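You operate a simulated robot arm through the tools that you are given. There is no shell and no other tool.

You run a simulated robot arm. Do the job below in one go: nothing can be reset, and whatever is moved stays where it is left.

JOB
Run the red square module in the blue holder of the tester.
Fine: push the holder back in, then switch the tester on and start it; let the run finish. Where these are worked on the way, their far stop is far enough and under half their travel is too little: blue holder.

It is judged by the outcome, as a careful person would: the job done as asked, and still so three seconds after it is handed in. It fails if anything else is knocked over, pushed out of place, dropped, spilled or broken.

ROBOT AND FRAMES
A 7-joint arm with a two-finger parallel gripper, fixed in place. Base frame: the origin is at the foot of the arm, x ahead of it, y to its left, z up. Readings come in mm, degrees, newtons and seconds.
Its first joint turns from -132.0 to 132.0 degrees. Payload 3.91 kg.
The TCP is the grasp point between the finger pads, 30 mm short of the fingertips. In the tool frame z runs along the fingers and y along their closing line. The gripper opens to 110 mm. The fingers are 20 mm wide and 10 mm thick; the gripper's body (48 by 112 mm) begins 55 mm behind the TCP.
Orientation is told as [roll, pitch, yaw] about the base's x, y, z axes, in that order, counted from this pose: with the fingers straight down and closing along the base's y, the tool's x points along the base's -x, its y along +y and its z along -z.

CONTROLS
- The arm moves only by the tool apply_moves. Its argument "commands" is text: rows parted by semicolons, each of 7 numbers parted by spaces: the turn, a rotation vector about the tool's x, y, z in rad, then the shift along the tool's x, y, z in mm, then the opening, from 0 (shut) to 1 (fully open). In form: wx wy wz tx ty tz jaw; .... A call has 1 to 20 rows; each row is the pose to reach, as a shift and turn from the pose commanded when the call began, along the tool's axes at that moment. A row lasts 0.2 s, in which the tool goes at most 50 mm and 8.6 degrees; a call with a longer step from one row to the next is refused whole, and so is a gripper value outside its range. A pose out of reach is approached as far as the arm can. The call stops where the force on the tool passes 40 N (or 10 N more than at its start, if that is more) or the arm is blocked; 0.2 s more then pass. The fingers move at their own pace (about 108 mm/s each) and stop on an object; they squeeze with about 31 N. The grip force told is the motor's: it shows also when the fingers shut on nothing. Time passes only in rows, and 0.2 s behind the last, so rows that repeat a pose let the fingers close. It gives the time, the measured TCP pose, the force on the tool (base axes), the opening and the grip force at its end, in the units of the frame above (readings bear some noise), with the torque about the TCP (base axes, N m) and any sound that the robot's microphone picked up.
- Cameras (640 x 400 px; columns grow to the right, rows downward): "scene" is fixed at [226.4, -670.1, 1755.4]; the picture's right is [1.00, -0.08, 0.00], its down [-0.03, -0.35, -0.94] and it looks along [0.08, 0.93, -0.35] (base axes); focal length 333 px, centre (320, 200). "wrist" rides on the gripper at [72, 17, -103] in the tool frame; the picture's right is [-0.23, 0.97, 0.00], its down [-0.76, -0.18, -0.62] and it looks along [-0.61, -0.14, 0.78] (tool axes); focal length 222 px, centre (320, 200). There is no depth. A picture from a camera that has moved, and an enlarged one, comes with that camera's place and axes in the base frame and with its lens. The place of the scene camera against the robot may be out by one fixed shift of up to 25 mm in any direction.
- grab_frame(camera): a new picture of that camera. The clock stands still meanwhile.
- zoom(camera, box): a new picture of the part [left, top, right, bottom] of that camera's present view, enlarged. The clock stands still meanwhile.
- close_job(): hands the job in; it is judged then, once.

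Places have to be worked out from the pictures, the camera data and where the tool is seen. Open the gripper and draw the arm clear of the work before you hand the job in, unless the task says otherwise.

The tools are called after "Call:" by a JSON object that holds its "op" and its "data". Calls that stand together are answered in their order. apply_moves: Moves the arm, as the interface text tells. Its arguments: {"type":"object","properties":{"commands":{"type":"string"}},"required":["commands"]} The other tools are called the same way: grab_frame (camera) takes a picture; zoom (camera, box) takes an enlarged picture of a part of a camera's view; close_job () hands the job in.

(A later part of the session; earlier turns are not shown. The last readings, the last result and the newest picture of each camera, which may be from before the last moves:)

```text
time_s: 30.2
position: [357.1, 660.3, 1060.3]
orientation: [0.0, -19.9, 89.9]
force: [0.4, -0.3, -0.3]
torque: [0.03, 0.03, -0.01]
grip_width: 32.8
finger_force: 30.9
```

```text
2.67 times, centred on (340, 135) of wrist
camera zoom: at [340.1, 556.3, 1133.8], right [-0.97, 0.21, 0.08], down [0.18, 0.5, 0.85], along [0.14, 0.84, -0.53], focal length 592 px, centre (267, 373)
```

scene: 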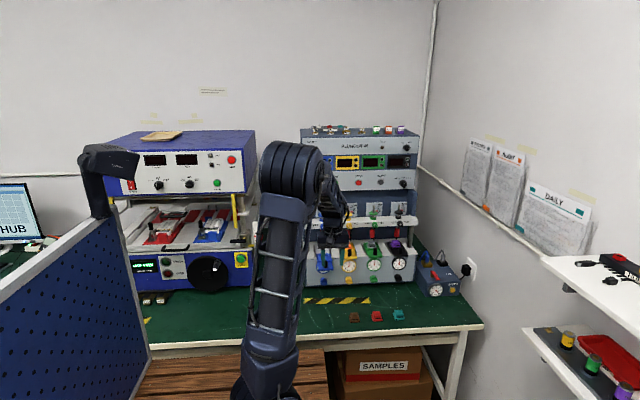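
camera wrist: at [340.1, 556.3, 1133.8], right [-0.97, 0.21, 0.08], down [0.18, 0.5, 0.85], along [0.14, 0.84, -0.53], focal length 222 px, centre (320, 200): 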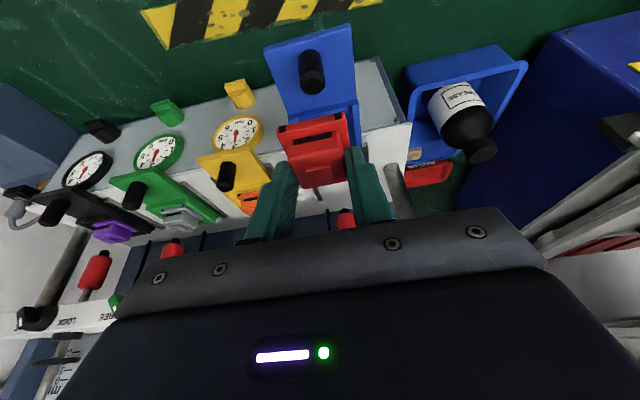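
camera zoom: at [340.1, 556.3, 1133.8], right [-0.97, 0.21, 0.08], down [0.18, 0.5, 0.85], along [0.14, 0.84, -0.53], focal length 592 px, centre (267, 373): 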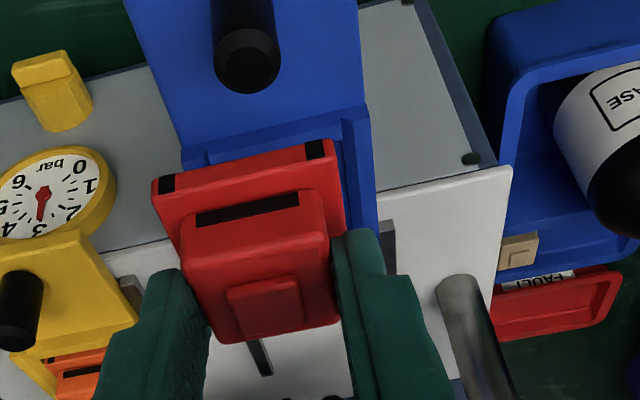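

From this view the held flange's front edge is 13 mm behind the TCP in y and its bottom is 43 mm below it. I bring it over the pocket centre (TCP about 353.4, 719.8) at about 20 mm height and compare the edges.

Call:
{"op": "apply_moves", "data": {"commands": "0 0 0 -28 1.9 10.2 0.15; 0 0 0 -55.9 3.7 20.35 0.15; 0 0 0 -47.4 3.7 43.8 0.15; 0 0 0 -38.8 3.7 67.3 0.15; 0 0 0 -38.8 3.7 67.3 0.15"}}

Call:
{"op": "grab_frame", "data": {"camera": "wrist"}}

Call:
{"op": "zoom", "data": {"camera": "wrist", "box": [240, 60, 440, 210]}}

Call:
{"op": "zoom", "data": {"camera": "wrist", "box": [270, 90, 370, 165]}}

Call:
{"op": "zoom", "data": {"camera": "scene", "box": [290, 200, 410, 290]}}

```text
time_s: 31.4
position: [352.9, 719.7, 1013.5]
orientation: [0.0, -20.0, 90.1]
force: [0.7, 0.7, -0.4]
torque: [0.01, 0.01, -0.01]
grip_width: 32.8
finger_force: 31.3
```

```text
taken
camera wrist: at [335.3, 616.0, 1085.5], right [-0.97, 0.21, 0.08], down [0.18, 0.5, 0.85], along [0.14, 0.84, -0.53], focal length 222 px, centre (320, 200)
```

wrist: 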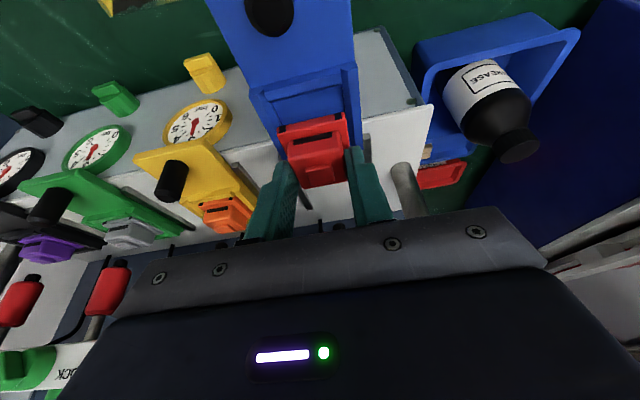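

```text
2.67 times, centred on (340, 135) of wrist
camera zoom: at [335.3, 616.0, 1085.5], right [-0.97, 0.21, 0.08], down [0.18, 0.5, 0.85], along [0.14, 0.84, -0.53], focal length 592 px, centre (267, 373)
```

zoom: 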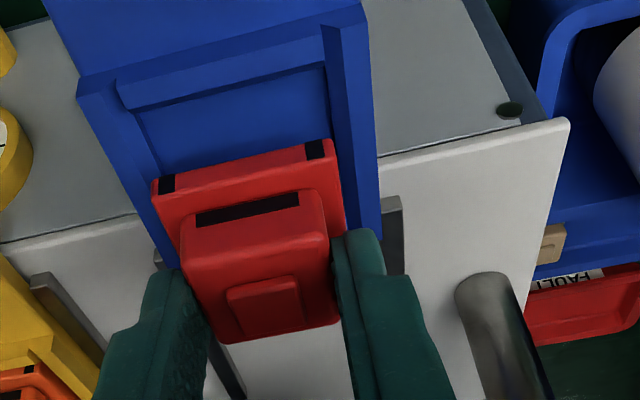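

```text
5.33 times, centred on (320, 128) of wrist
camera zoom: at [335.3, 616.0, 1085.5], right [-0.97, 0.21, 0.08], down [0.18, 0.5, 0.85], along [0.14, 0.84, -0.53], focal length 1185 px, centre (320, 587)
```

zoom: 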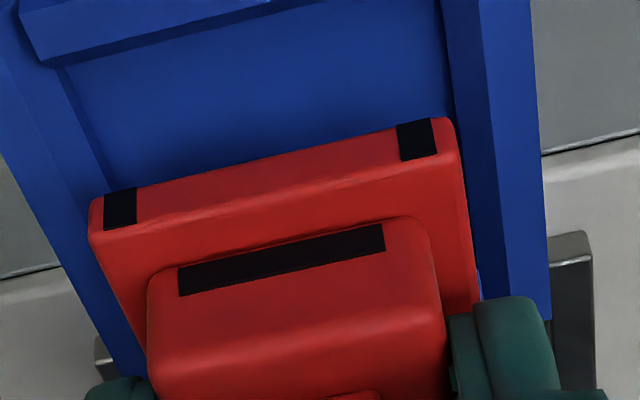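

```text
4.44 times, centred on (350, 245) of scene
camera zoom: at [226.4, -670.1, 1755.4], right [1.0, -0.08, 0.0], down [-0.03, -0.35, -0.94], along [0.08, 0.93, -0.35], focal length 1481 px, centre (187, 0)
```

zoom: 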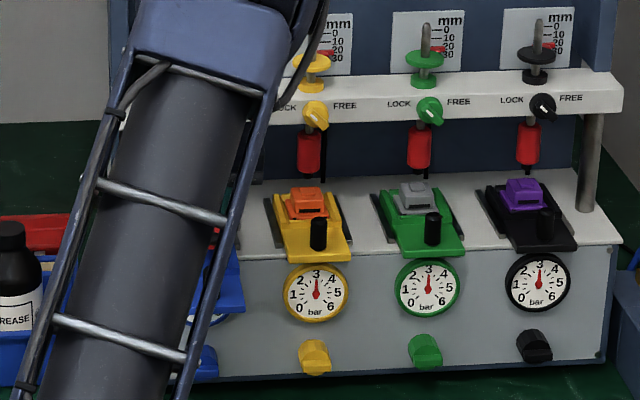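

The pocket has sloped lead-in edges, and the module is roughly centred over it. I zoom in on the pocket's front and sides to pin down the offset before lowering.

Call:
{"op": "zoom", "data": {"camera": "wrist", "box": [240, 55, 390, 145]}}

Call:
{"op": "zoom", "data": {"camera": "wrist", "box": [330, 60, 400, 170]}}

Call:
{"op": "zoom", "data": {"camera": "wrist", "box": [170, 140, 300, 240]}}

```text
4.27 times, centred on (315, 100) of wrist
camera zoom: at [335.3, 616.0, 1085.5], right [-0.97, 0.21, 0.08], down [0.18, 0.5, 0.85], along [0.14, 0.84, -0.53], focal length 948 px, centre (341, 627)
```

zoom: 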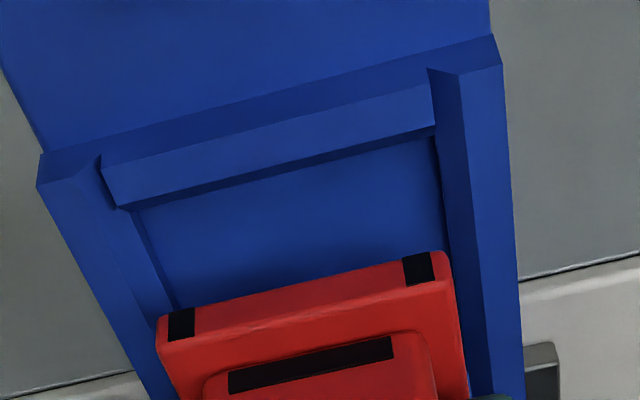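

```text
3.64 times, centred on (365, 115) of wrist
camera zoom: at [335.3, 616.0, 1085.5], right [-0.97, 0.21, 0.08], down [0.18, 0.5, 0.85], along [0.14, 0.84, -0.53], focal length 808 px, centre (156, 509)
```

zoom: 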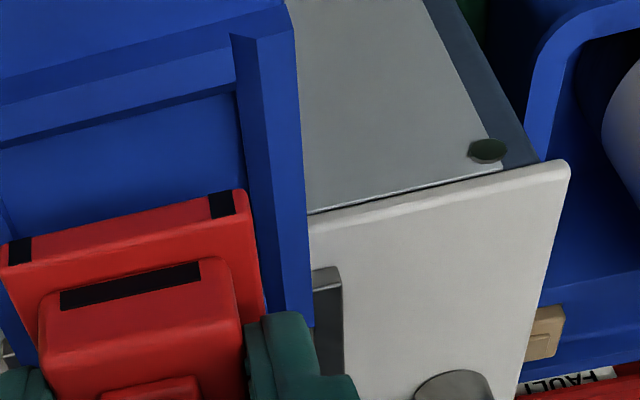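

```text
4.00 times, centred on (235, 190) of wrist
camera zoom: at [335.3, 616.0, 1085.5], right [-0.97, 0.21, 0.08], down [0.18, 0.5, 0.85], along [0.14, 0.84, -0.53], focal length 888 px, centre (660, 240)
```

zoom: 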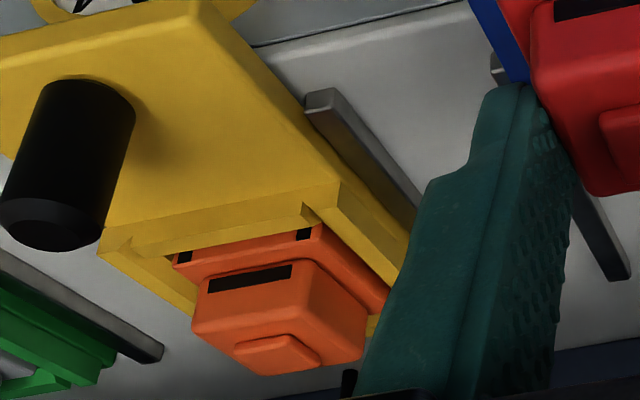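

Comparing views, the pocket floor is nearer z≈950 with its front edge at y≈700, so the pocket centre is about (352.3, 723.6). I shift 4 mm toward -y, lower 12 mm and look again while still clear of it.

Call:
{"op": "apply_moves", "data": {"commands": "0 0 0 3.76 -0.3 -1.37 0.15; 0 0 0 5.8 -0.3 4.3 0.15; 0 0 0 7.86 -0.3 9.9 0.15; 0 0 0 7.86 -0.3 9.9 0.15"}}

Call:
{"op": "zoom", "data": {"camera": "wrist", "box": [240, 55, 390, 145]}}

Call:
{"op": "zoom", "data": {"camera": "wrist", "box": [250, 80, 410, 200]}}

```text
time_s: 32.4
position: [351.5, 716.2, 1000.6]
orientation: [0.1, -20.0, 90.0]
force: [0.7, 0.0, 0.3]
torque: [0.02, 0.01, 0.01]
grip_width: 33.0
finger_force: 30.8
```

```text
4.27 times, centred on (315, 100) of wrist
camera zoom: at [335.1, 611.4, 1073.9], right [-0.97, 0.21, 0.08], down [0.18, 0.5, 0.85], along [0.14, 0.84, -0.53], focal length 948 px, centre (341, 627)
```

zoom: 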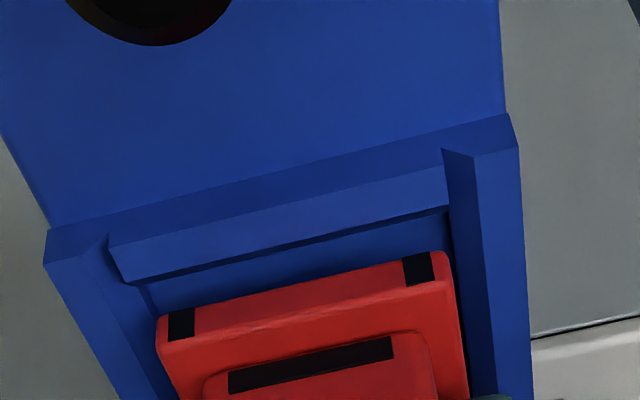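

```text
3.33 times, centred on (330, 140) of wrist
camera zoom: at [335.1, 611.4, 1073.9], right [-0.97, 0.21, 0.08], down [0.18, 0.5, 0.85], along [0.14, 0.84, -0.53], focal length 740 px, centre (287, 400)
```

zoom: 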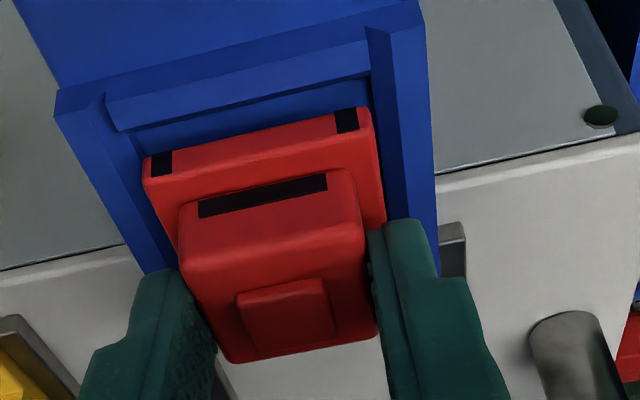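

The flange is centred in x, and the gap at the front is a few mm. I lower 4 mm more and look again; the force stop protects against contact.

Call:
{"op": "apply_moves", "data": {"commands": "0 0 0 0.7 0 1.9 0.15; 0 0 0 1.37 0 3.76 0.15; 0 0 0 1.37 0 3.76 0.15"}}

Call:
{"op": "zoom", "data": {"camera": "wrist", "box": [240, 55, 390, 145]}}

Call:
{"op": "zoom", "data": {"camera": "wrist", "box": [260, 90, 360, 160]}}

```text
time_s: 33.2
position: [352.0, 716.1, 996.0]
orientation: [0.0, -20.0, 90.1]
force: [0.6, 0.8, -0.3]
torque: [0.01, 0.0, 0.01]
grip_width: 32.9
finger_force: 30.8
```

```text
4.27 times, centred on (315, 100) of wrist
camera zoom: at [334.5, 612.0, 1069.5], right [-0.97, 0.21, 0.08], down [0.18, 0.5, 0.85], along [0.14, 0.84, -0.53], focal length 948 px, centre (341, 627)
```

zoom: 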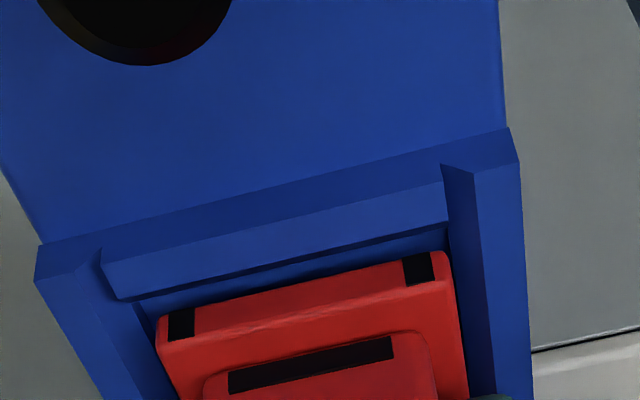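

```text
5.71 times, centred on (310, 125) of wrist
camera zoom: at [334.5, 612.0, 1069.5], right [-0.97, 0.21, 0.08], down [0.18, 0.5, 0.85], along [0.14, 0.84, -0.53], focal length 1269 px, centre (377, 629)
```

zoom: 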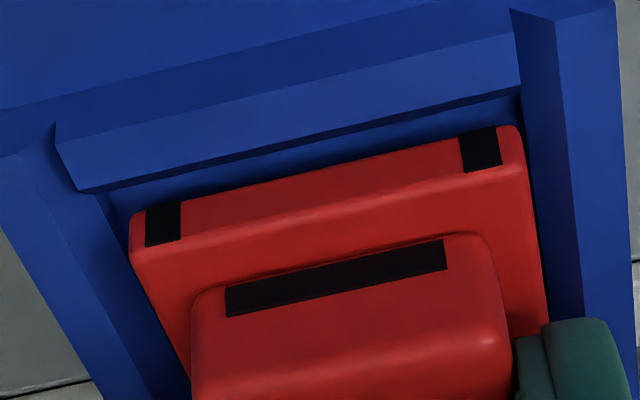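

Still in free air with roughly equal side gaps. I lower in 1 mm steps, watching for contact with the pocket floor.

Call:
{"op": "apply_moves", "data": {"commands": "0 0 0 0.34 0 0.94 0.15; 0 0 0 0.68 0 1.88 0.15; 0 0 0 1.03 0 2.82 0.15; 0 0 0 1.03 0 2.82 0.15"}}

Call:
{"op": "zoom", "data": {"camera": "wrist", "box": [240, 70, 390, 160]}}

```text
time_s: 34.2
position: [352.0, 716.2, 993.9]
orientation: [0.0, -19.9, 90.1]
force: [0.8, 0.4, 0.4]
torque: [0.0, 0.01, -0.02]
grip_width: 32.7
finger_force: 30.6
```

```text
4.27 times, centred on (315, 115) of wrist
camera zoom: at [334.4, 611.6, 1066.5], right [-0.97, 0.21, 0.08], down [0.18, 0.5, 0.85], along [0.14, 0.84, -0.53], focal length 948 px, centre (341, 563)
```

zoom: 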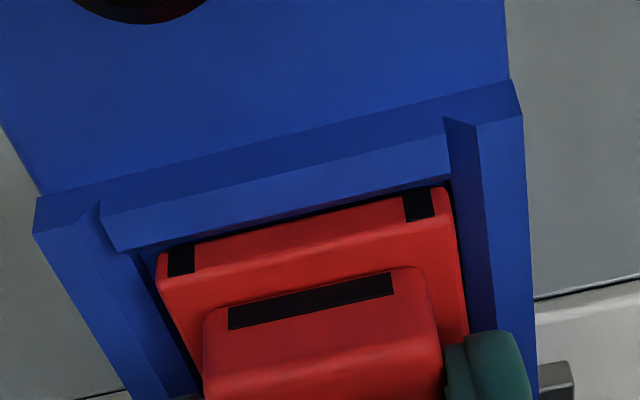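

The flange is now entering between the sloped edges without contact, with a slightly larger gap at the front. I shift 1.2 mm toward -y and continue down in 1 mm steps.

Call:
{"op": "apply_moves", "data": {"commands": "0 0 0 1.13 0 -0.41 0.15; 0 0 0 1.47 0 0.53 0.15; 0 0 0 1.81 0 1.47 0.15; 0 0 0 2.16 0 2.41 0.15; 0 0 0 2.16 0 2.41 0.15"}}

Call:
{"op": "zoom", "data": {"camera": "wrist", "box": [240, 70, 390, 160]}}

Call:
{"op": "zoom", "data": {"camera": "wrist", "box": [240, 90, 420, 220]}}

```text
time_s: 35.4
position: [351.2, 714.7, 990.0]
orientation: [-0.1, -20.0, 90.0]
force: [-0.2, 0.5, 1.3]
torque: [-0.01, 0.0, 0.01]
grip_width: 32.9
finger_force: 30.7
```

```text
4.27 times, centred on (315, 115) of wrist
camera zoom: at [334.4, 610.7, 1063.4], right [-0.97, 0.21, 0.08], down [0.18, 0.5, 0.85], along [0.14, 0.84, -0.53], focal length 948 px, centre (341, 563)
```

zoom: 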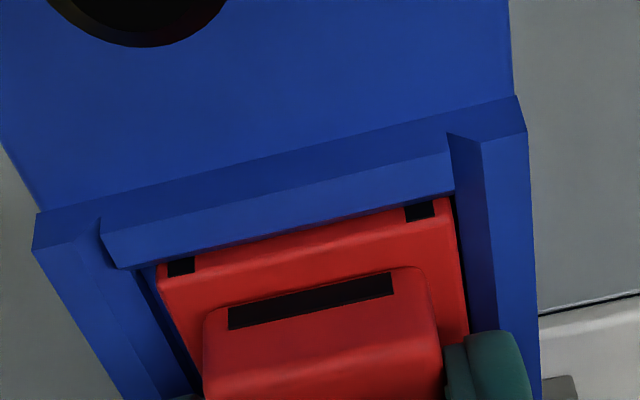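

```text
3.08 times, centred on (330, 155) of wrist
camera zoom: at [334.4, 610.7, 1063.4], right [-0.97, 0.21, 0.08], down [0.18, 0.5, 0.85], along [0.14, 0.84, -0.53], focal length 684 px, centre (289, 338)
```

zoom: 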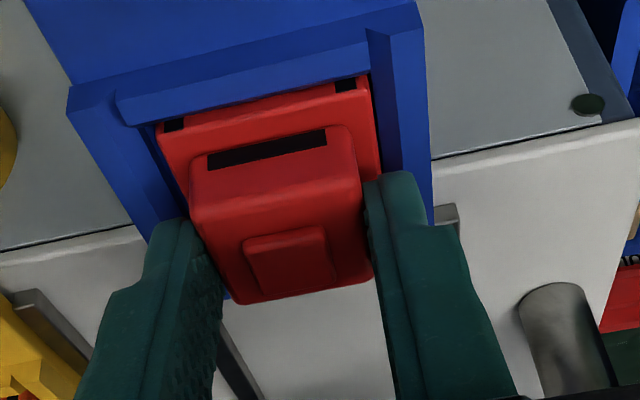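

The flange is sinking behind the front bar with no contact yet; the right gap looks a little tighter, so I shift 0.4 mm to +x and continue down.

Call:
{"op": "apply_moves", "data": {"commands": "0 0 0 0 -0.4 0 0.15; 0 0 0 0.34 -0.4 0.94 0.15; 0 0 0 0.68 -0.4 1.88 0.15; 0 0 0 1.03 -0.4 2.82 0.15; 0 0 0 1.03 -0.4 2.82 0.15"}}

Call:
{"op": "zoom", "data": {"camera": "wrist", "box": [240, 70, 390, 160]}}

Call:
{"op": "zoom", "data": {"camera": "wrist", "box": [240, 90, 420, 220]}}

```text
time_s: 36.6
position: [351.0, 715.3, 987.6]
orientation: [0.0, -20.0, 90.0]
force: [-0.6, 0.7, 21.9]
torque: [0.26, 0.03, 0.02]
grip_width: 32.8
finger_force: 31.3
```

```text
4.27 times, centred on (315, 115) of wrist
camera zoom: at [334.5, 610.2, 1060.6], right [-0.97, 0.21, 0.08], down [0.18, 0.5, 0.85], along [0.14, 0.84, -0.53], focal length 948 px, centre (341, 563)
```

zoom: 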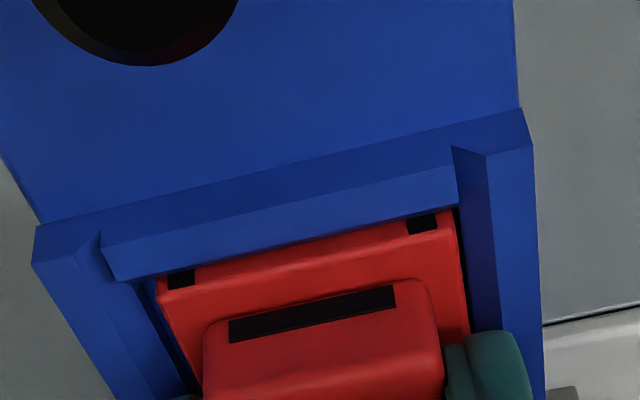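

```text
3.08 times, centred on (330, 155) of wrist
camera zoom: at [334.5, 610.2, 1060.6], right [-0.97, 0.21, 0.08], down [0.18, 0.5, 0.85], along [0.14, 0.84, -0.53], focal length 684 px, centre (289, 338)
```

zoom: 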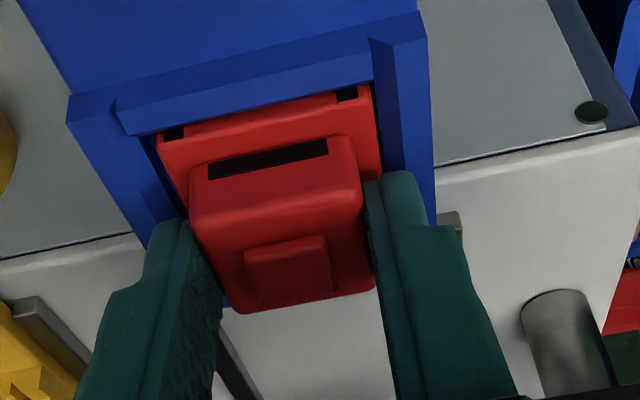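

The 22 N upward force, centred under the module, shows it is seated flat on the pocket floor. I ease off about 1 mm and open the fingers only slightly to release it.

Call:
{"op": "apply_moves", "data": {"commands": "0 0 0 -0.41 0 -1.13 0.15; 0 0 0 -0.41 0 -1.13 0.32; 0 0 0 -0.41 0 -1.13 0.34; 0 0 0 -0.41 0 -1.13 0.34"}}

Call:
{"op": "zoom", "data": {"camera": "wrist", "box": [240, 90, 420, 220]}}

```text
time_s: 37.6
position: [351.1, 715.0, 987.0]
orientation: [0.0, -19.8, 90.0]
force: [-0.1, 0.4, -0.2]
torque: [0.0, -0.01, -0.03]
grip_width: 37.3
finger_force: 0.1
```

```text
3.08 times, centred on (330, 155) of wrist
camera zoom: at [334.5, 610.6, 1060.8], right [-0.97, 0.21, 0.08], down [0.18, 0.5, 0.85], along [0.14, 0.84, -0.53], focal length 684 px, centre (289, 338)
```

zoom: 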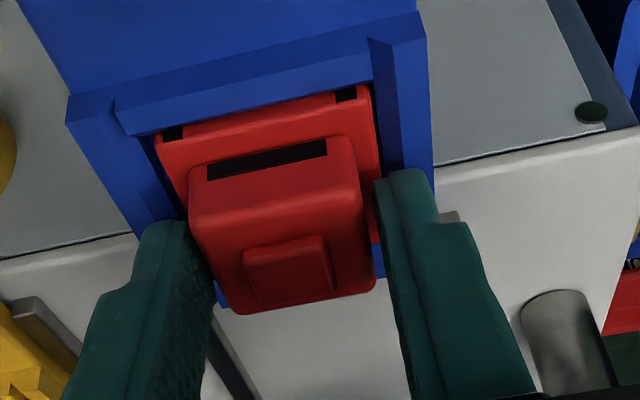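

Released, and the module stays seated. I withdraw straight up along the finger direction and look at it from above.

Call:
{"op": "apply_moves", "data": {"commands": "0 0 0 0 0 -5 0.34; 0 0 0 0 0 -20 0.34; 0 0 0 0 0 -45 0.34; 0 0.07 0 0 0 -85 0.34; 0 0.17 0 20 0 -125 0.34; 0 0.27 0 40 0 -160 0.34; 0 0.349 0 70 0 -190 0.34; 0 0.349 0 70 0 -190 0.34"}}

Call:
{"op": "grab_frame", "data": {"camera": "wrist"}}

Call:
{"op": "zoom", "data": {"camera": "wrist", "box": [250, 80, 410, 200]}}

```text
time_s: 39.4
position: [350.6, 582.1, 1141.1]
orientation: [0.0, 0.2, 90.0]
force: [0.6, -0.1, 0.0]
torque: [-0.01, 0.01, 0.03]
grip_width: 37.3
finger_force: 0.0
```

```text
taken
camera wrist: at [335.2, 509.3, 1246.2], right [-0.97, 0.23, 0.0], down [0.18, 0.76, 0.62], along [0.14, 0.61, -0.78], focal length 222 px, centre (320, 200)
```

wrist: 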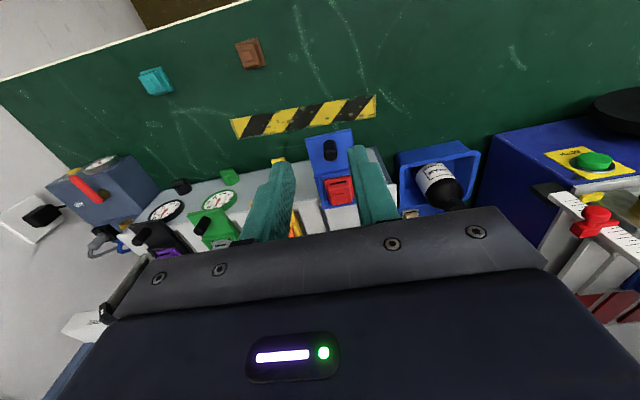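

```text
3.33 times, centred on (330, 140) of wrist
camera zoom: at [335.2, 509.3, 1246.2], right [-0.97, 0.23, 0.0], down [0.18, 0.76, 0.62], along [0.14, 0.61, -0.78], focal length 740 px, centre (287, 400)
```

zoom: 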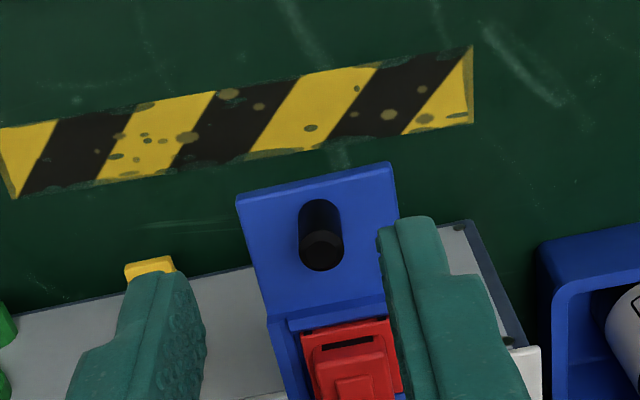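

The red module sits squarely in the blue pocket with its slot toward the front. Next I push the holder back in; I tilt the tool again and position it in front of the post to grip it.

Call:
{"op": "apply_moves", "data": {"commands": "0 -0.122 0 -3.2 -0.5 22 0.45; 0 -0.244 0 -6.5 -1 44 0.45; 0 -0.366 0 -9.7 -1.5 66 0.45; 0 -0.488 0 -13 -2 88 0.45; 0 -0.61 0 -16.2 -2.4 109 0.45; 0 -0.61 0 -16.2 -2.4 109 0.45"}}

Call:
{"op": "grab_frame", "data": {"camera": "wrist"}}

Call:
{"op": "zoom", "data": {"camera": "wrist", "box": [240, 70, 440, 215]}}

```text
time_s: 40.8
position: [354.3, 600.5, 1035.2]
orientation: [0.0, -34.9, 90.0]
force: [-0.3, 0.9, -1.0]
torque: [0.01, 0.0, 0.0]
grip_width: 49.2
finger_force: 0.0
```

```text
taken
camera wrist: at [337.6, 480.5, 1078.7], right [-0.97, 0.19, 0.13], down [0.18, 0.27, 0.95], along [0.14, 0.95, -0.29], focal length 222 px, centre (320, 200)
```

wrist: 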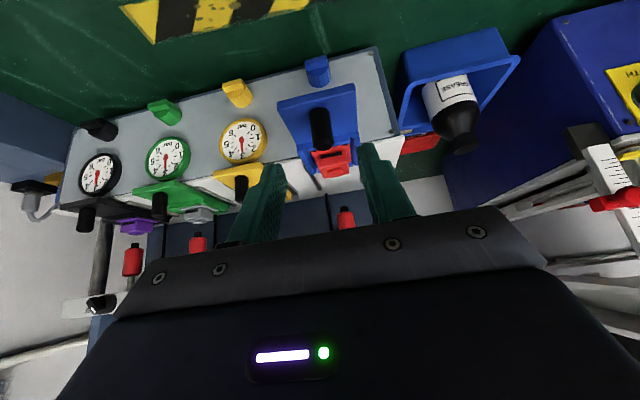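

```text
2.76 times, centred on (340, 142) of wrist
camera zoom: at [337.6, 480.5, 1078.7], right [-0.97, 0.19, 0.13], down [0.18, 0.27, 0.95], along [0.14, 0.95, -0.29], focal length 613 px, centre (265, 359)
```

zoom: 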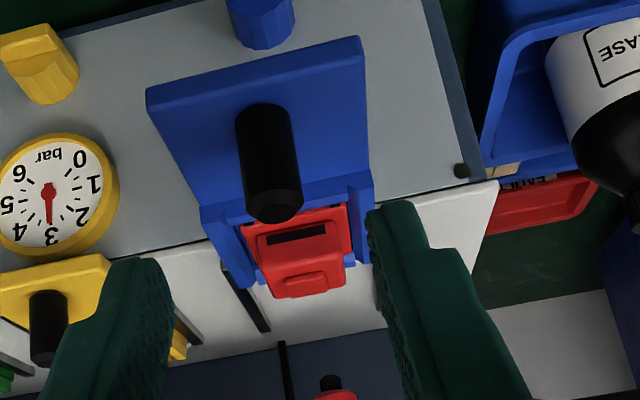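

The post is at about (353, 643.5). I move in around it and close the fingers.

Call:
{"op": "apply_moves", "data": {"commands": "0 0 0 2 0.7 30 0.45; 0 0 0 3.9 1.3 59.7 0.45; 0 0 0 3.9 1.3 59.7 0.45; 0 0 0 3.9 1.3 59.7 0.25; 0 0 0 3.9 1.3 59.7 0.0; 0 0 0 3.9 1.3 59.7 0.0; 0 0 0 3.9 1.3 59.7 0.0"}}

Call:
{"op": "zoom", "data": {"camera": "wrist", "box": [240, 70, 440, 215]}}

```text
time_s: 42.4
position: [351.6, 632.0, 985.0]
orientation: [-0.1, -35.0, 89.9]
force: [-3.4, 0.6, -1.5]
torque: [-0.24, -0.87, -0.18]
grip_width: 17.1
finger_force: 45.1
```

```text
2.76 times, centred on (340, 142) of wrist
camera zoom: at [335.9, 512.4, 1028.8], right [-0.97, 0.19, 0.13], down [0.18, 0.27, 0.95], along [0.14, 0.95, -0.29], focal length 613 px, centre (265, 359)
```

zoom: 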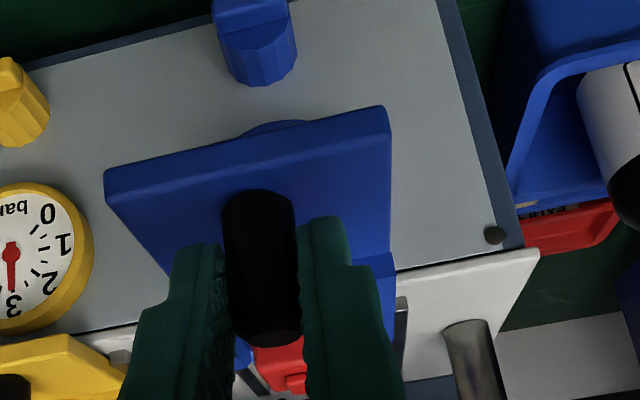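

Gripped again. I push the holder in along the slide, first 40 mm, checking the force.

Call:
{"op": "apply_moves", "data": {"commands": "0 0 0 -6.46 0.16 4.71 0; 0 0 0 -12.9 0.32 9.42 0; 0 0 0 -19.4 0.48 14.1 0; 0 0 0 -25.9 0.64 18.8 0; 0 0 0 -32.3 0.8 23.6 0; 0 0 0 -32.3 0.8 23.6 0"}}

Call:
{"op": "zoom", "data": {"camera": "wrist", "box": [240, 70, 440, 215]}}

```text
time_s: 43.8
position: [352.3, 672.0, 984.5]
orientation: [-0.1, -35.2, 89.9]
force: [11.3, -0.3, 27.4]
torque: [0.42, 0.91, -0.15]
grip_width: 16.8
finger_force: 44.9
```

```text
2.76 times, centred on (340, 142) of wrist
camera zoom: at [335.5, 552.1, 1028.2], right [-0.97, 0.19, 0.13], down [0.18, 0.26, 0.95], along [0.14, 0.95, -0.29], focal length 613 px, centre (265, 359)
```

zoom: 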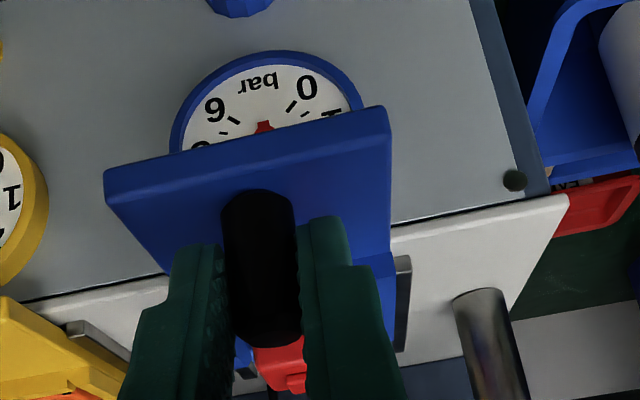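

The holder follows, with some sideways and upward load building up. I ease that off and push in another 44 mm.

Call:
{"op": "apply_moves", "data": {"commands": "0 0 0 -1.15 -1.5 -1.64 0; 0 0 0 -7.8 -1.6 2.85 0; 0 0 0 -14.4 -1.7 7.3 0; 0 0 0 -21 -1.85 11.8 0; 0 0 0 -27.6 -2.0 16.3 0; 0 0 0 -34.2 -2.1 20.8 0; 0 0 0 -37.5 -2.15 23 0; 0 0 0 -37.5 -2.15 23 0"}}

Call:
{"op": "zoom", "data": {"camera": "wrist", "box": [240, 70, 440, 215]}}

```text
time_s: 45.6
position: [353.1, 714.7, 983.9]
orientation: [0.0, -34.8, 90.1]
force: [-10.9, 0.0, -2.9]
torque: [-0.27, -0.92, 0.12]
grip_width: 17.0
finger_force: 45.4
```

```text
2.76 times, centred on (340, 142) of wrist
camera zoom: at [336.0, 595.4, 1028.6], right [-0.97, 0.19, 0.13], down [0.18, 0.27, 0.95], along [0.14, 0.94, -0.3], focal length 613 px, centre (265, 359)
```

zoom: 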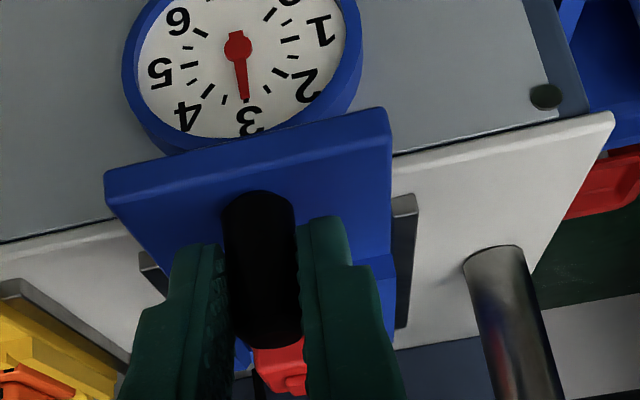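

About 9 mm remain. I correct 1 mm in x and push slowly until I feel the stop.

Call:
{"op": "apply_moves", "data": {"commands": "0 0 0 -1.64 1 1.15 0; 0 0 0 -3.28 1 2.3 0; 0 0 0 -4.92 1 3.44 0; 0 0 0 -6.56 1 4.58 0; 0 0 0 -8.2 1 5.73 0; 0 0 0 -9.0 1 6.3 0; 0 0 0 -9.0 1 6.3 0"}}

Call:
{"op": "zoom", "data": {"camera": "wrist", "box": [240, 70, 440, 215]}}

```text
time_s: 47.2
position: [352.9, 724.8, 985.2]
orientation: [0.0, -34.8, 90.1]
force: [-10.4, -32.1, 1.0]
torque: [-0.74, -0.36, 0.18]
grip_width: 17.3
finger_force: 44.7
```

```text
2.76 times, centred on (340, 142) of wrist
camera zoom: at [335.8, 605.6, 1028.3], right [-0.97, 0.19, 0.13], down [0.18, 0.27, 0.95], along [0.14, 0.94, -0.29], focal length 613 px, centre (265, 359)
```

zoom: 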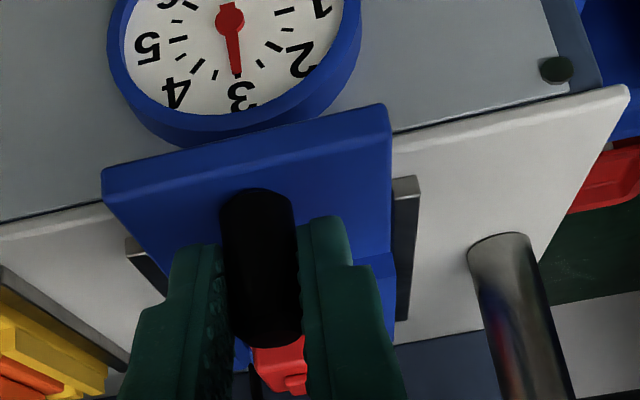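

The 32 N of resistance in y shows the holder is against its stop, at the same place where it was at the start. I open the fingers and withdraw along the finger direction.

Call:
{"op": "apply_moves", "data": {"commands": "0 0 0 0 0 0 0.25; 0 0 0 0 0 0 0.45; 0 0 0 0 0 0 0.45; 0 0 0 0 0 -20 0.45; 0 0 0 0 0 -60 0.45; 0 0 0 0 0 -100 0.45; 0 0 0 0 0 -100 0.45"}}

Call:
{"op": "grab_frame", "data": {"camera": "wrist"}}

Call:
{"op": "zoom", "data": {"camera": "wrist", "box": [240, 70, 440, 215]}}

```text
time_s: 48.8
position: [352.4, 668.1, 1067.5]
orientation: [0.0, -34.9, 90.0]
force: [0.2, 0.4, 0.1]
torque: [0.01, 0.0, 0.0]
grip_width: 49.4
finger_force: 0.1
```

```text
taken
camera wrist: at [335.8, 548.7, 1111.4], right [-0.97, 0.19, 0.13], down [0.18, 0.27, 0.95], along [0.14, 0.95, -0.29], focal length 222 px, centre (320, 200)
```

wrist: 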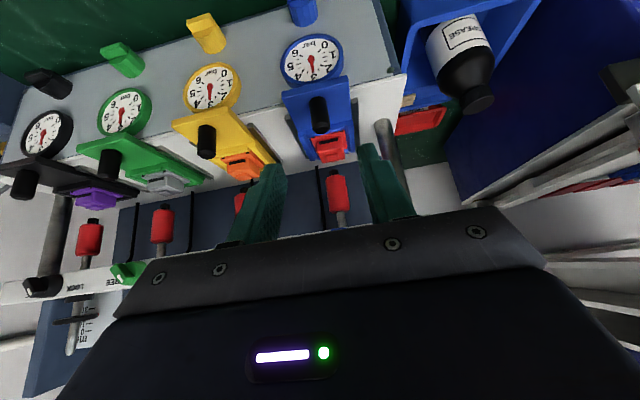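

```text
2.76 times, centred on (340, 142) of wrist
camera zoom: at [335.8, 548.7, 1111.4], right [-0.97, 0.19, 0.13], down [0.18, 0.27, 0.95], along [0.14, 0.95, -0.29], focal length 613 px, centre (265, 359)
```

zoom: 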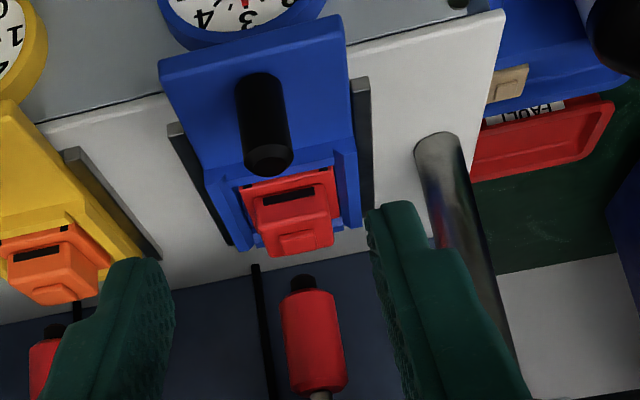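

The holder is fully in, with the red module under the raised plunger. Next is the control panel: I back up and rotate the tool to horizontal, pointing at the panel, and look at the switches.

Call:
{"op": "apply_moves", "data": {"commands": "0 -0.05 0 5 3 -40 0.3; 0 -0.17 0 -5 6 -75 0.2; 0 -0.3 0 -18 9 -105 0.1; 0 -0.43 0 -32 12 -130 0; 0 -0.56 0 -45 15 -150 0; 0 -0.69 0 -57 18 -168 0; 0 -0.82 0 -67 20 -182 0; 0 -0.961 0 -76.4 22 -193 0; 0 -0.961 0 -76.4 22 -193 0"}}

Call:
{"op": "grab_frame", "data": {"camera": "wrist"}}

Call:
{"op": "grab_frame", "data": {"camera": "scene"}}

```text
time_s: 50.8
position: [330.7, 622.2, 1268.9]
orientation: [-163.3, -89.9, -106.8]
force: [0.4, -0.2, 0.4]
torque: [-0.01, -0.02, -0.01]
grip_width: 0.0
finger_force: 31.2
```

```text
taken
camera wrist: at [314.2, 517.1, 1196.8], right [-0.97, 0.0, 0.23], down [0.18, -0.62, 0.76], along [0.14, 0.78, 0.61], focal length 222 px, centre (320, 200)
```

wrist: 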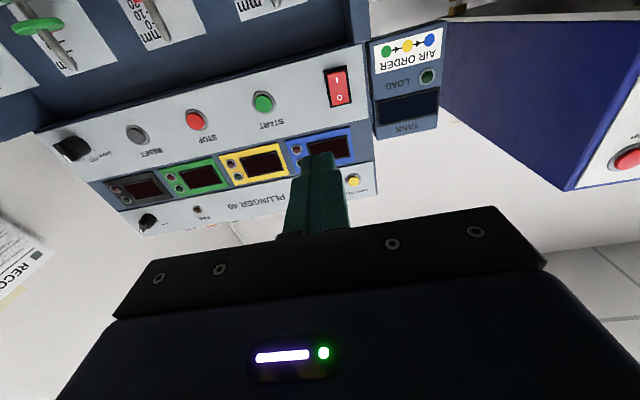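

```text
taken
```

scene: 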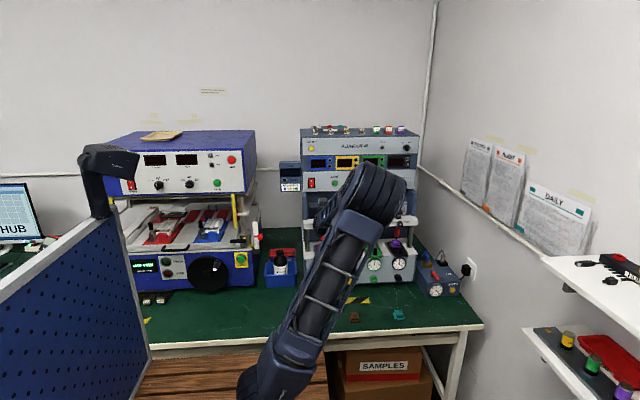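

There is an "AIR ORDER / LOAD / TANK" box beside the panel, so I zoom in on it, the switches and the blue station before touching anything.

Call:
{"op": "zoom", "data": {"camera": "wrist", "box": [230, 20, 450, 200]}}

Call:
{"op": "zoom", "data": {"camera": "wrist", "box": [310, 50, 370, 120]}}

Call:
{"op": "zoom", "data": {"camera": "scene", "box": [275, 155, 335, 200]}}

Call:
{"op": "zoom", "data": {"camera": "scene", "box": [295, 190, 345, 240]}}

Call:
{"op": "zoom", "data": {"camera": "scene", "box": [380, 200, 480, 310]}}

```text
2.22 times, centred on (340, 110) of wrist
camera zoom: at [314.2, 517.1, 1196.8], right [-0.97, 0.0, 0.23], down [0.18, -0.62, 0.76], along [0.14, 0.78, 0.61], focal length 494 px, centre (276, 400)
```

zoom: 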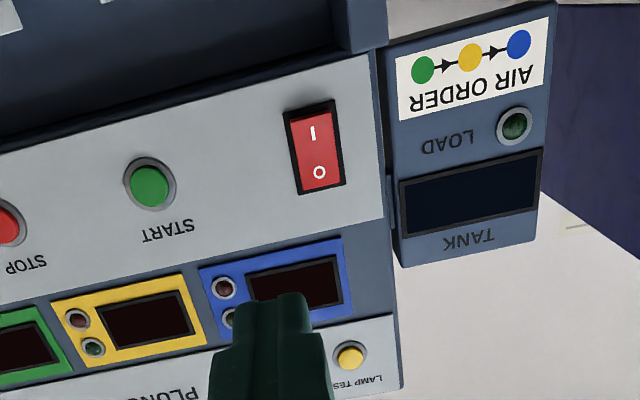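

```text
5.71 times, centred on (340, 85) of wrist
camera zoom: at [314.2, 517.1, 1196.8], right [-0.97, 0.0, 0.23], down [0.18, -0.62, 0.76], along [0.14, 0.78, 0.61], focal length 1269 px, centre (206, 857)
```

zoom: 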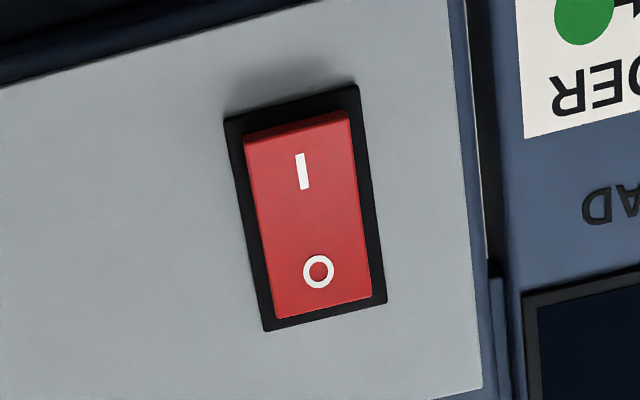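

```text
8.89 times, centred on (305, 178) of scene
camera zoom: at [226.4, -670.1, 1755.4], right [1.0, -0.08, 0.0], down [-0.03, -0.35, -0.94], along [0.08, 0.93, -0.35], focal length 2962 px, centre (453, 400)
```

zoom: 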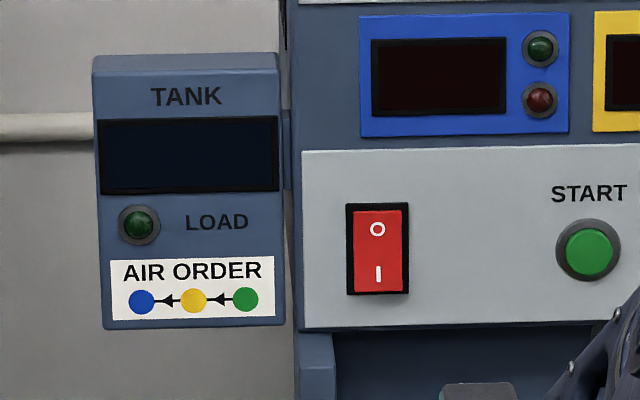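

```text
8.00 times, centred on (320, 215) of scene
camera zoom: at [226.4, -670.1, 1755.4], right [1.0, -0.08, 0.0], down [-0.03, -0.35, -0.94], along [0.08, 0.93, -0.35], focal length 2665 px, centre (320, 80)
```

zoom: 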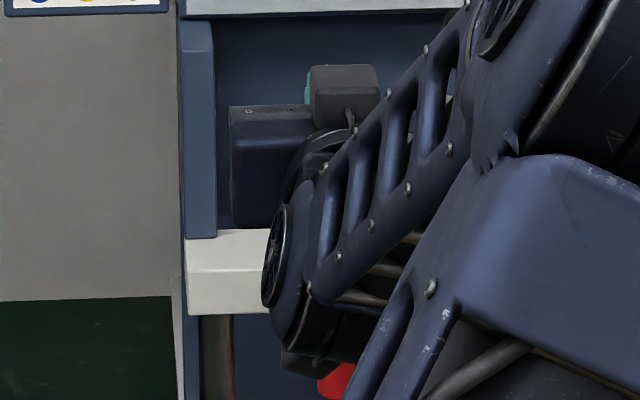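

```text
3.64 times, centred on (430, 255) of scene
camera zoom: at [226.4, -670.1, 1755.4], right [1.0, -0.08, 0.0], down [-0.03, -0.35, -0.94], along [0.08, 0.93, -0.35], focal length 1212 px, centre (-80, 0)
```

zoom: 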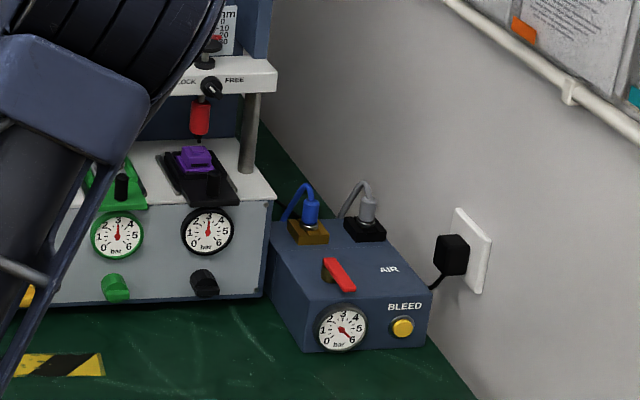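

The rocker shows O on top and I on the bottom, with the I half standing proud, so the tester is off. By triangulation the I half is at about (305, 872, 1257) and START at (421, 875, 1271). I bring the closed fingers in front of the I half and check.

Call:
{"op": "apply_moves", "data": {"commands": "0 0 0 5 8 35 0; 0 0 0 10 16 70 0; 0 0 0 12.9 25.7 105 0; 0 0 0 12.9 25.7 140 0; 0 0 0 12.9 25.7 168 0; 0 0 0 12.9 25.7 168 0"}}

Call:
{"op": "grab_frame", "data": {"camera": "wrist"}}

Call:
{"op": "zoom", "data": {"camera": "wrist", "box": [230, 60, 430, 220]}}

Call:
{"op": "zoom", "data": {"camera": "scene", "box": [275, 145, 355, 205]}}

```text
time_s: 52.2
position: [304.7, 789.9, 1255.7]
orientation: [-24.8, -90.0, 114.9]
force: [0.2, -0.1, -0.4]
torque: [0.0, 0.03, -0.02]
grip_width: 0.0
finger_force: 30.9
```

```text
taken
camera wrist: at [287.5, 685.9, 1183.7], right [-0.97, 0.0, 0.23], down [0.18, -0.62, 0.76], along [0.14, 0.78, 0.61], focal length 222 px, centre (320, 200)
```

wrist: 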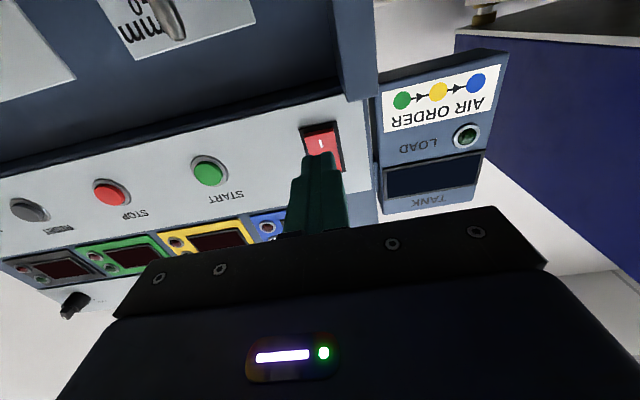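

```text
2.50 times, centred on (330, 140) of wrist
camera zoom: at [287.5, 685.9, 1183.7], right [-0.97, 0.0, 0.23], down [0.18, -0.62, 0.76], along [0.14, 0.78, 0.61], focal length 555 px, centre (295, 350)
```

zoom: 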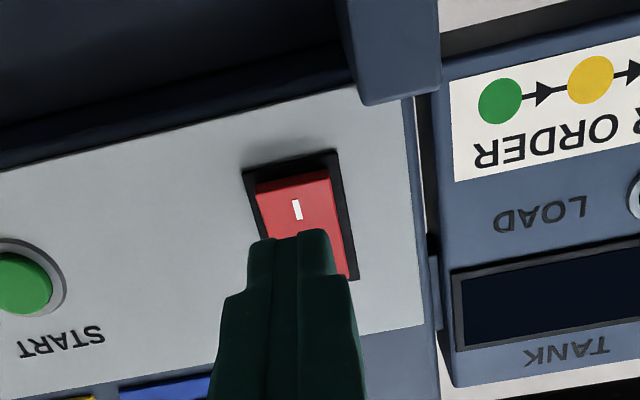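

```text
6.67 times, centred on (315, 175) of scene
camera zoom: at [226.4, -670.1, 1755.4], right [1.0, -0.08, 0.0], down [-0.03, -0.35, -0.94], along [0.08, 0.93, -0.35], focal length 2221 px, centre (353, 367)
```

zoom: 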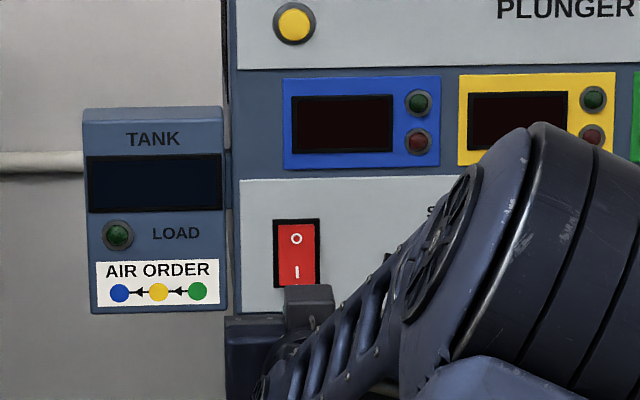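

The I mark is at z≈1264 and the red rocker's lower edge at about 1253, so I raise 5 mm to press the I half and advance slowly until it clicks.

Call:
{"op": "apply_moves", "data": {"commands": "0 0 0 -5 0 20 0; 0 0 0 -5 0 38 0; 0 0 0 -5 0 42 0; 0 0 0 -5 0 45 0; 0 0 0 -5 0 48 0; 0 0 0 -5 0 50 0; 0 0 0 -5 0 52 0"}}

Call:
{"op": "grab_frame", "data": {"camera": "wrist"}}

Call:
{"op": "zoom", "data": {"camera": "scene", "box": [275, 125, 425, 205]}}

```text
time_s: 53.8
position: [305.2, 839.1, 1261.2]
orientation: [0.1, -89.8, 89.8]
force: [-1.8, -30.5, 3.2]
torque: [0.39, 0.3, 0.09]
grip_width: 0.1
finger_force: 31.0
heard: click
stopped in row 7: the force on the tool passed its limit at 46 N (the readings are from after the stop); the commanded pose is now the measured one
```

```text
taken
camera wrist: at [288.8, 734.7, 1188.9], right [-0.97, 0.0, 0.23], down [0.18, -0.62, 0.76], along [0.14, 0.78, 0.61], focal length 222 px, centre (320, 200)
```

wrist: 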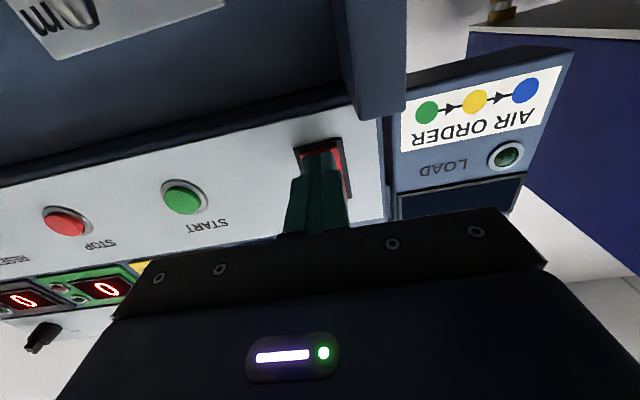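

```text
4.27 times, centred on (350, 165) of scene
camera zoom: at [226.4, -670.1, 1755.4], right [1.0, -0.08, 0.0], down [-0.03, -0.35, -0.94], along [0.08, 0.93, -0.35], focal length 1422 px, centre (192, 349)
```

zoom: 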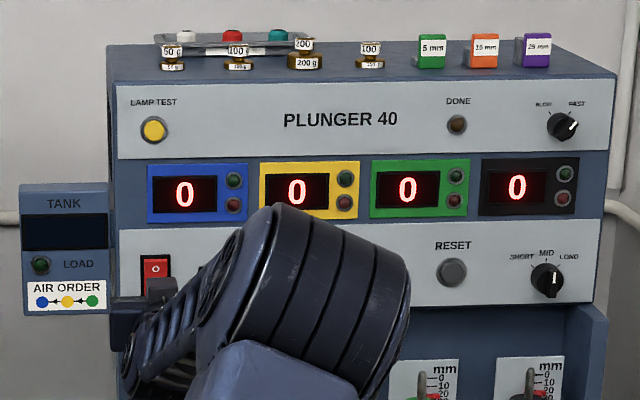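

The rocker clicked and all four displays now read 0, so the tester is on. Before pressing START I draw back and raise the arm so I can see the blue station, its lock knob and the module clearly.

Call:
{"op": "apply_moves", "data": {"commands": "0 0 0 0 0 -30 0; 0 0 0 0 0 -75 0; 0 0 0 0 0 -120 0; 0 0 0 0 0 -165 0; 0 0 0 0 0 -210 0; 0 0 0 -40 0 -240 0; 0 0 0 -85 0 -260 0; 0 0 0 -130 0 -280 0; 0 0 0 -170 0 -300 0; 0 0 0 -200 0 -320 0; 0 0 0 -200 0 -320 0"}}

Call:
{"op": "grab_frame", "data": {"camera": "scene"}}

Call:
{"op": "zoom", "data": {"camera": "scene", "box": [295, 195, 375, 265]}}

Call:
{"op": "zoom", "data": {"camera": "scene", "box": [290, 195, 420, 290]}}

```text
time_s: 56.2
position: [305.9, 520.8, 1460.2]
orientation: [8.6, -89.8, 81.4]
force: [0.6, 0.0, 0.3]
torque: [-0.03, -0.04, -0.01]
grip_width: 0.0
finger_force: 31.0
```

```text
taken
```

scene: 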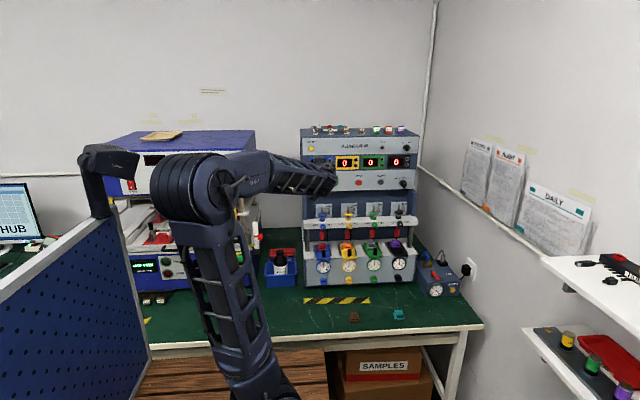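

```text
5.71 times, centred on (335, 230) of scene
camera zoom: at [226.4, -670.1, 1755.4], right [1.0, -0.08, 0.0], down [-0.03, -0.35, -0.94], along [0.08, 0.93, -0.35], focal length 1904 px, centre (234, 29)
```

zoom: 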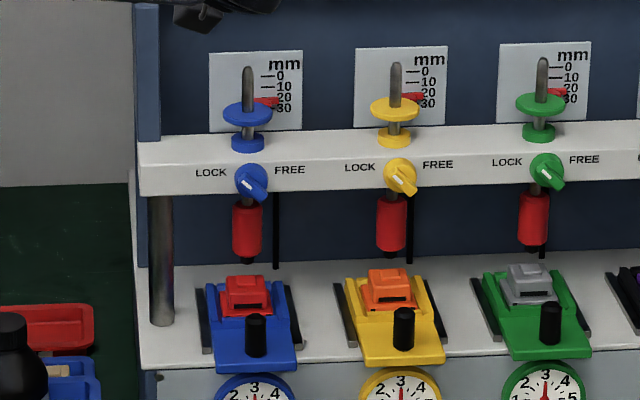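

```text
4.21 times, centred on (355, 242) of scene
camera zoom: at [226.4, -670.1, 1755.4], right [1.0, -0.08, 0.0], down [-0.03, -0.35, -0.94], along [0.08, 0.93, -0.35], focal length 1403 px, centre (173, 21)
```

zoom: 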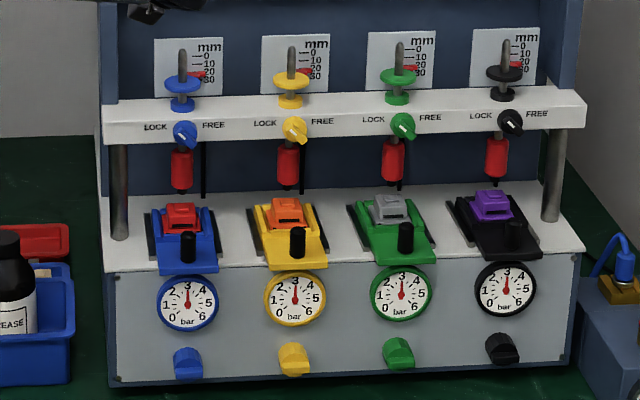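

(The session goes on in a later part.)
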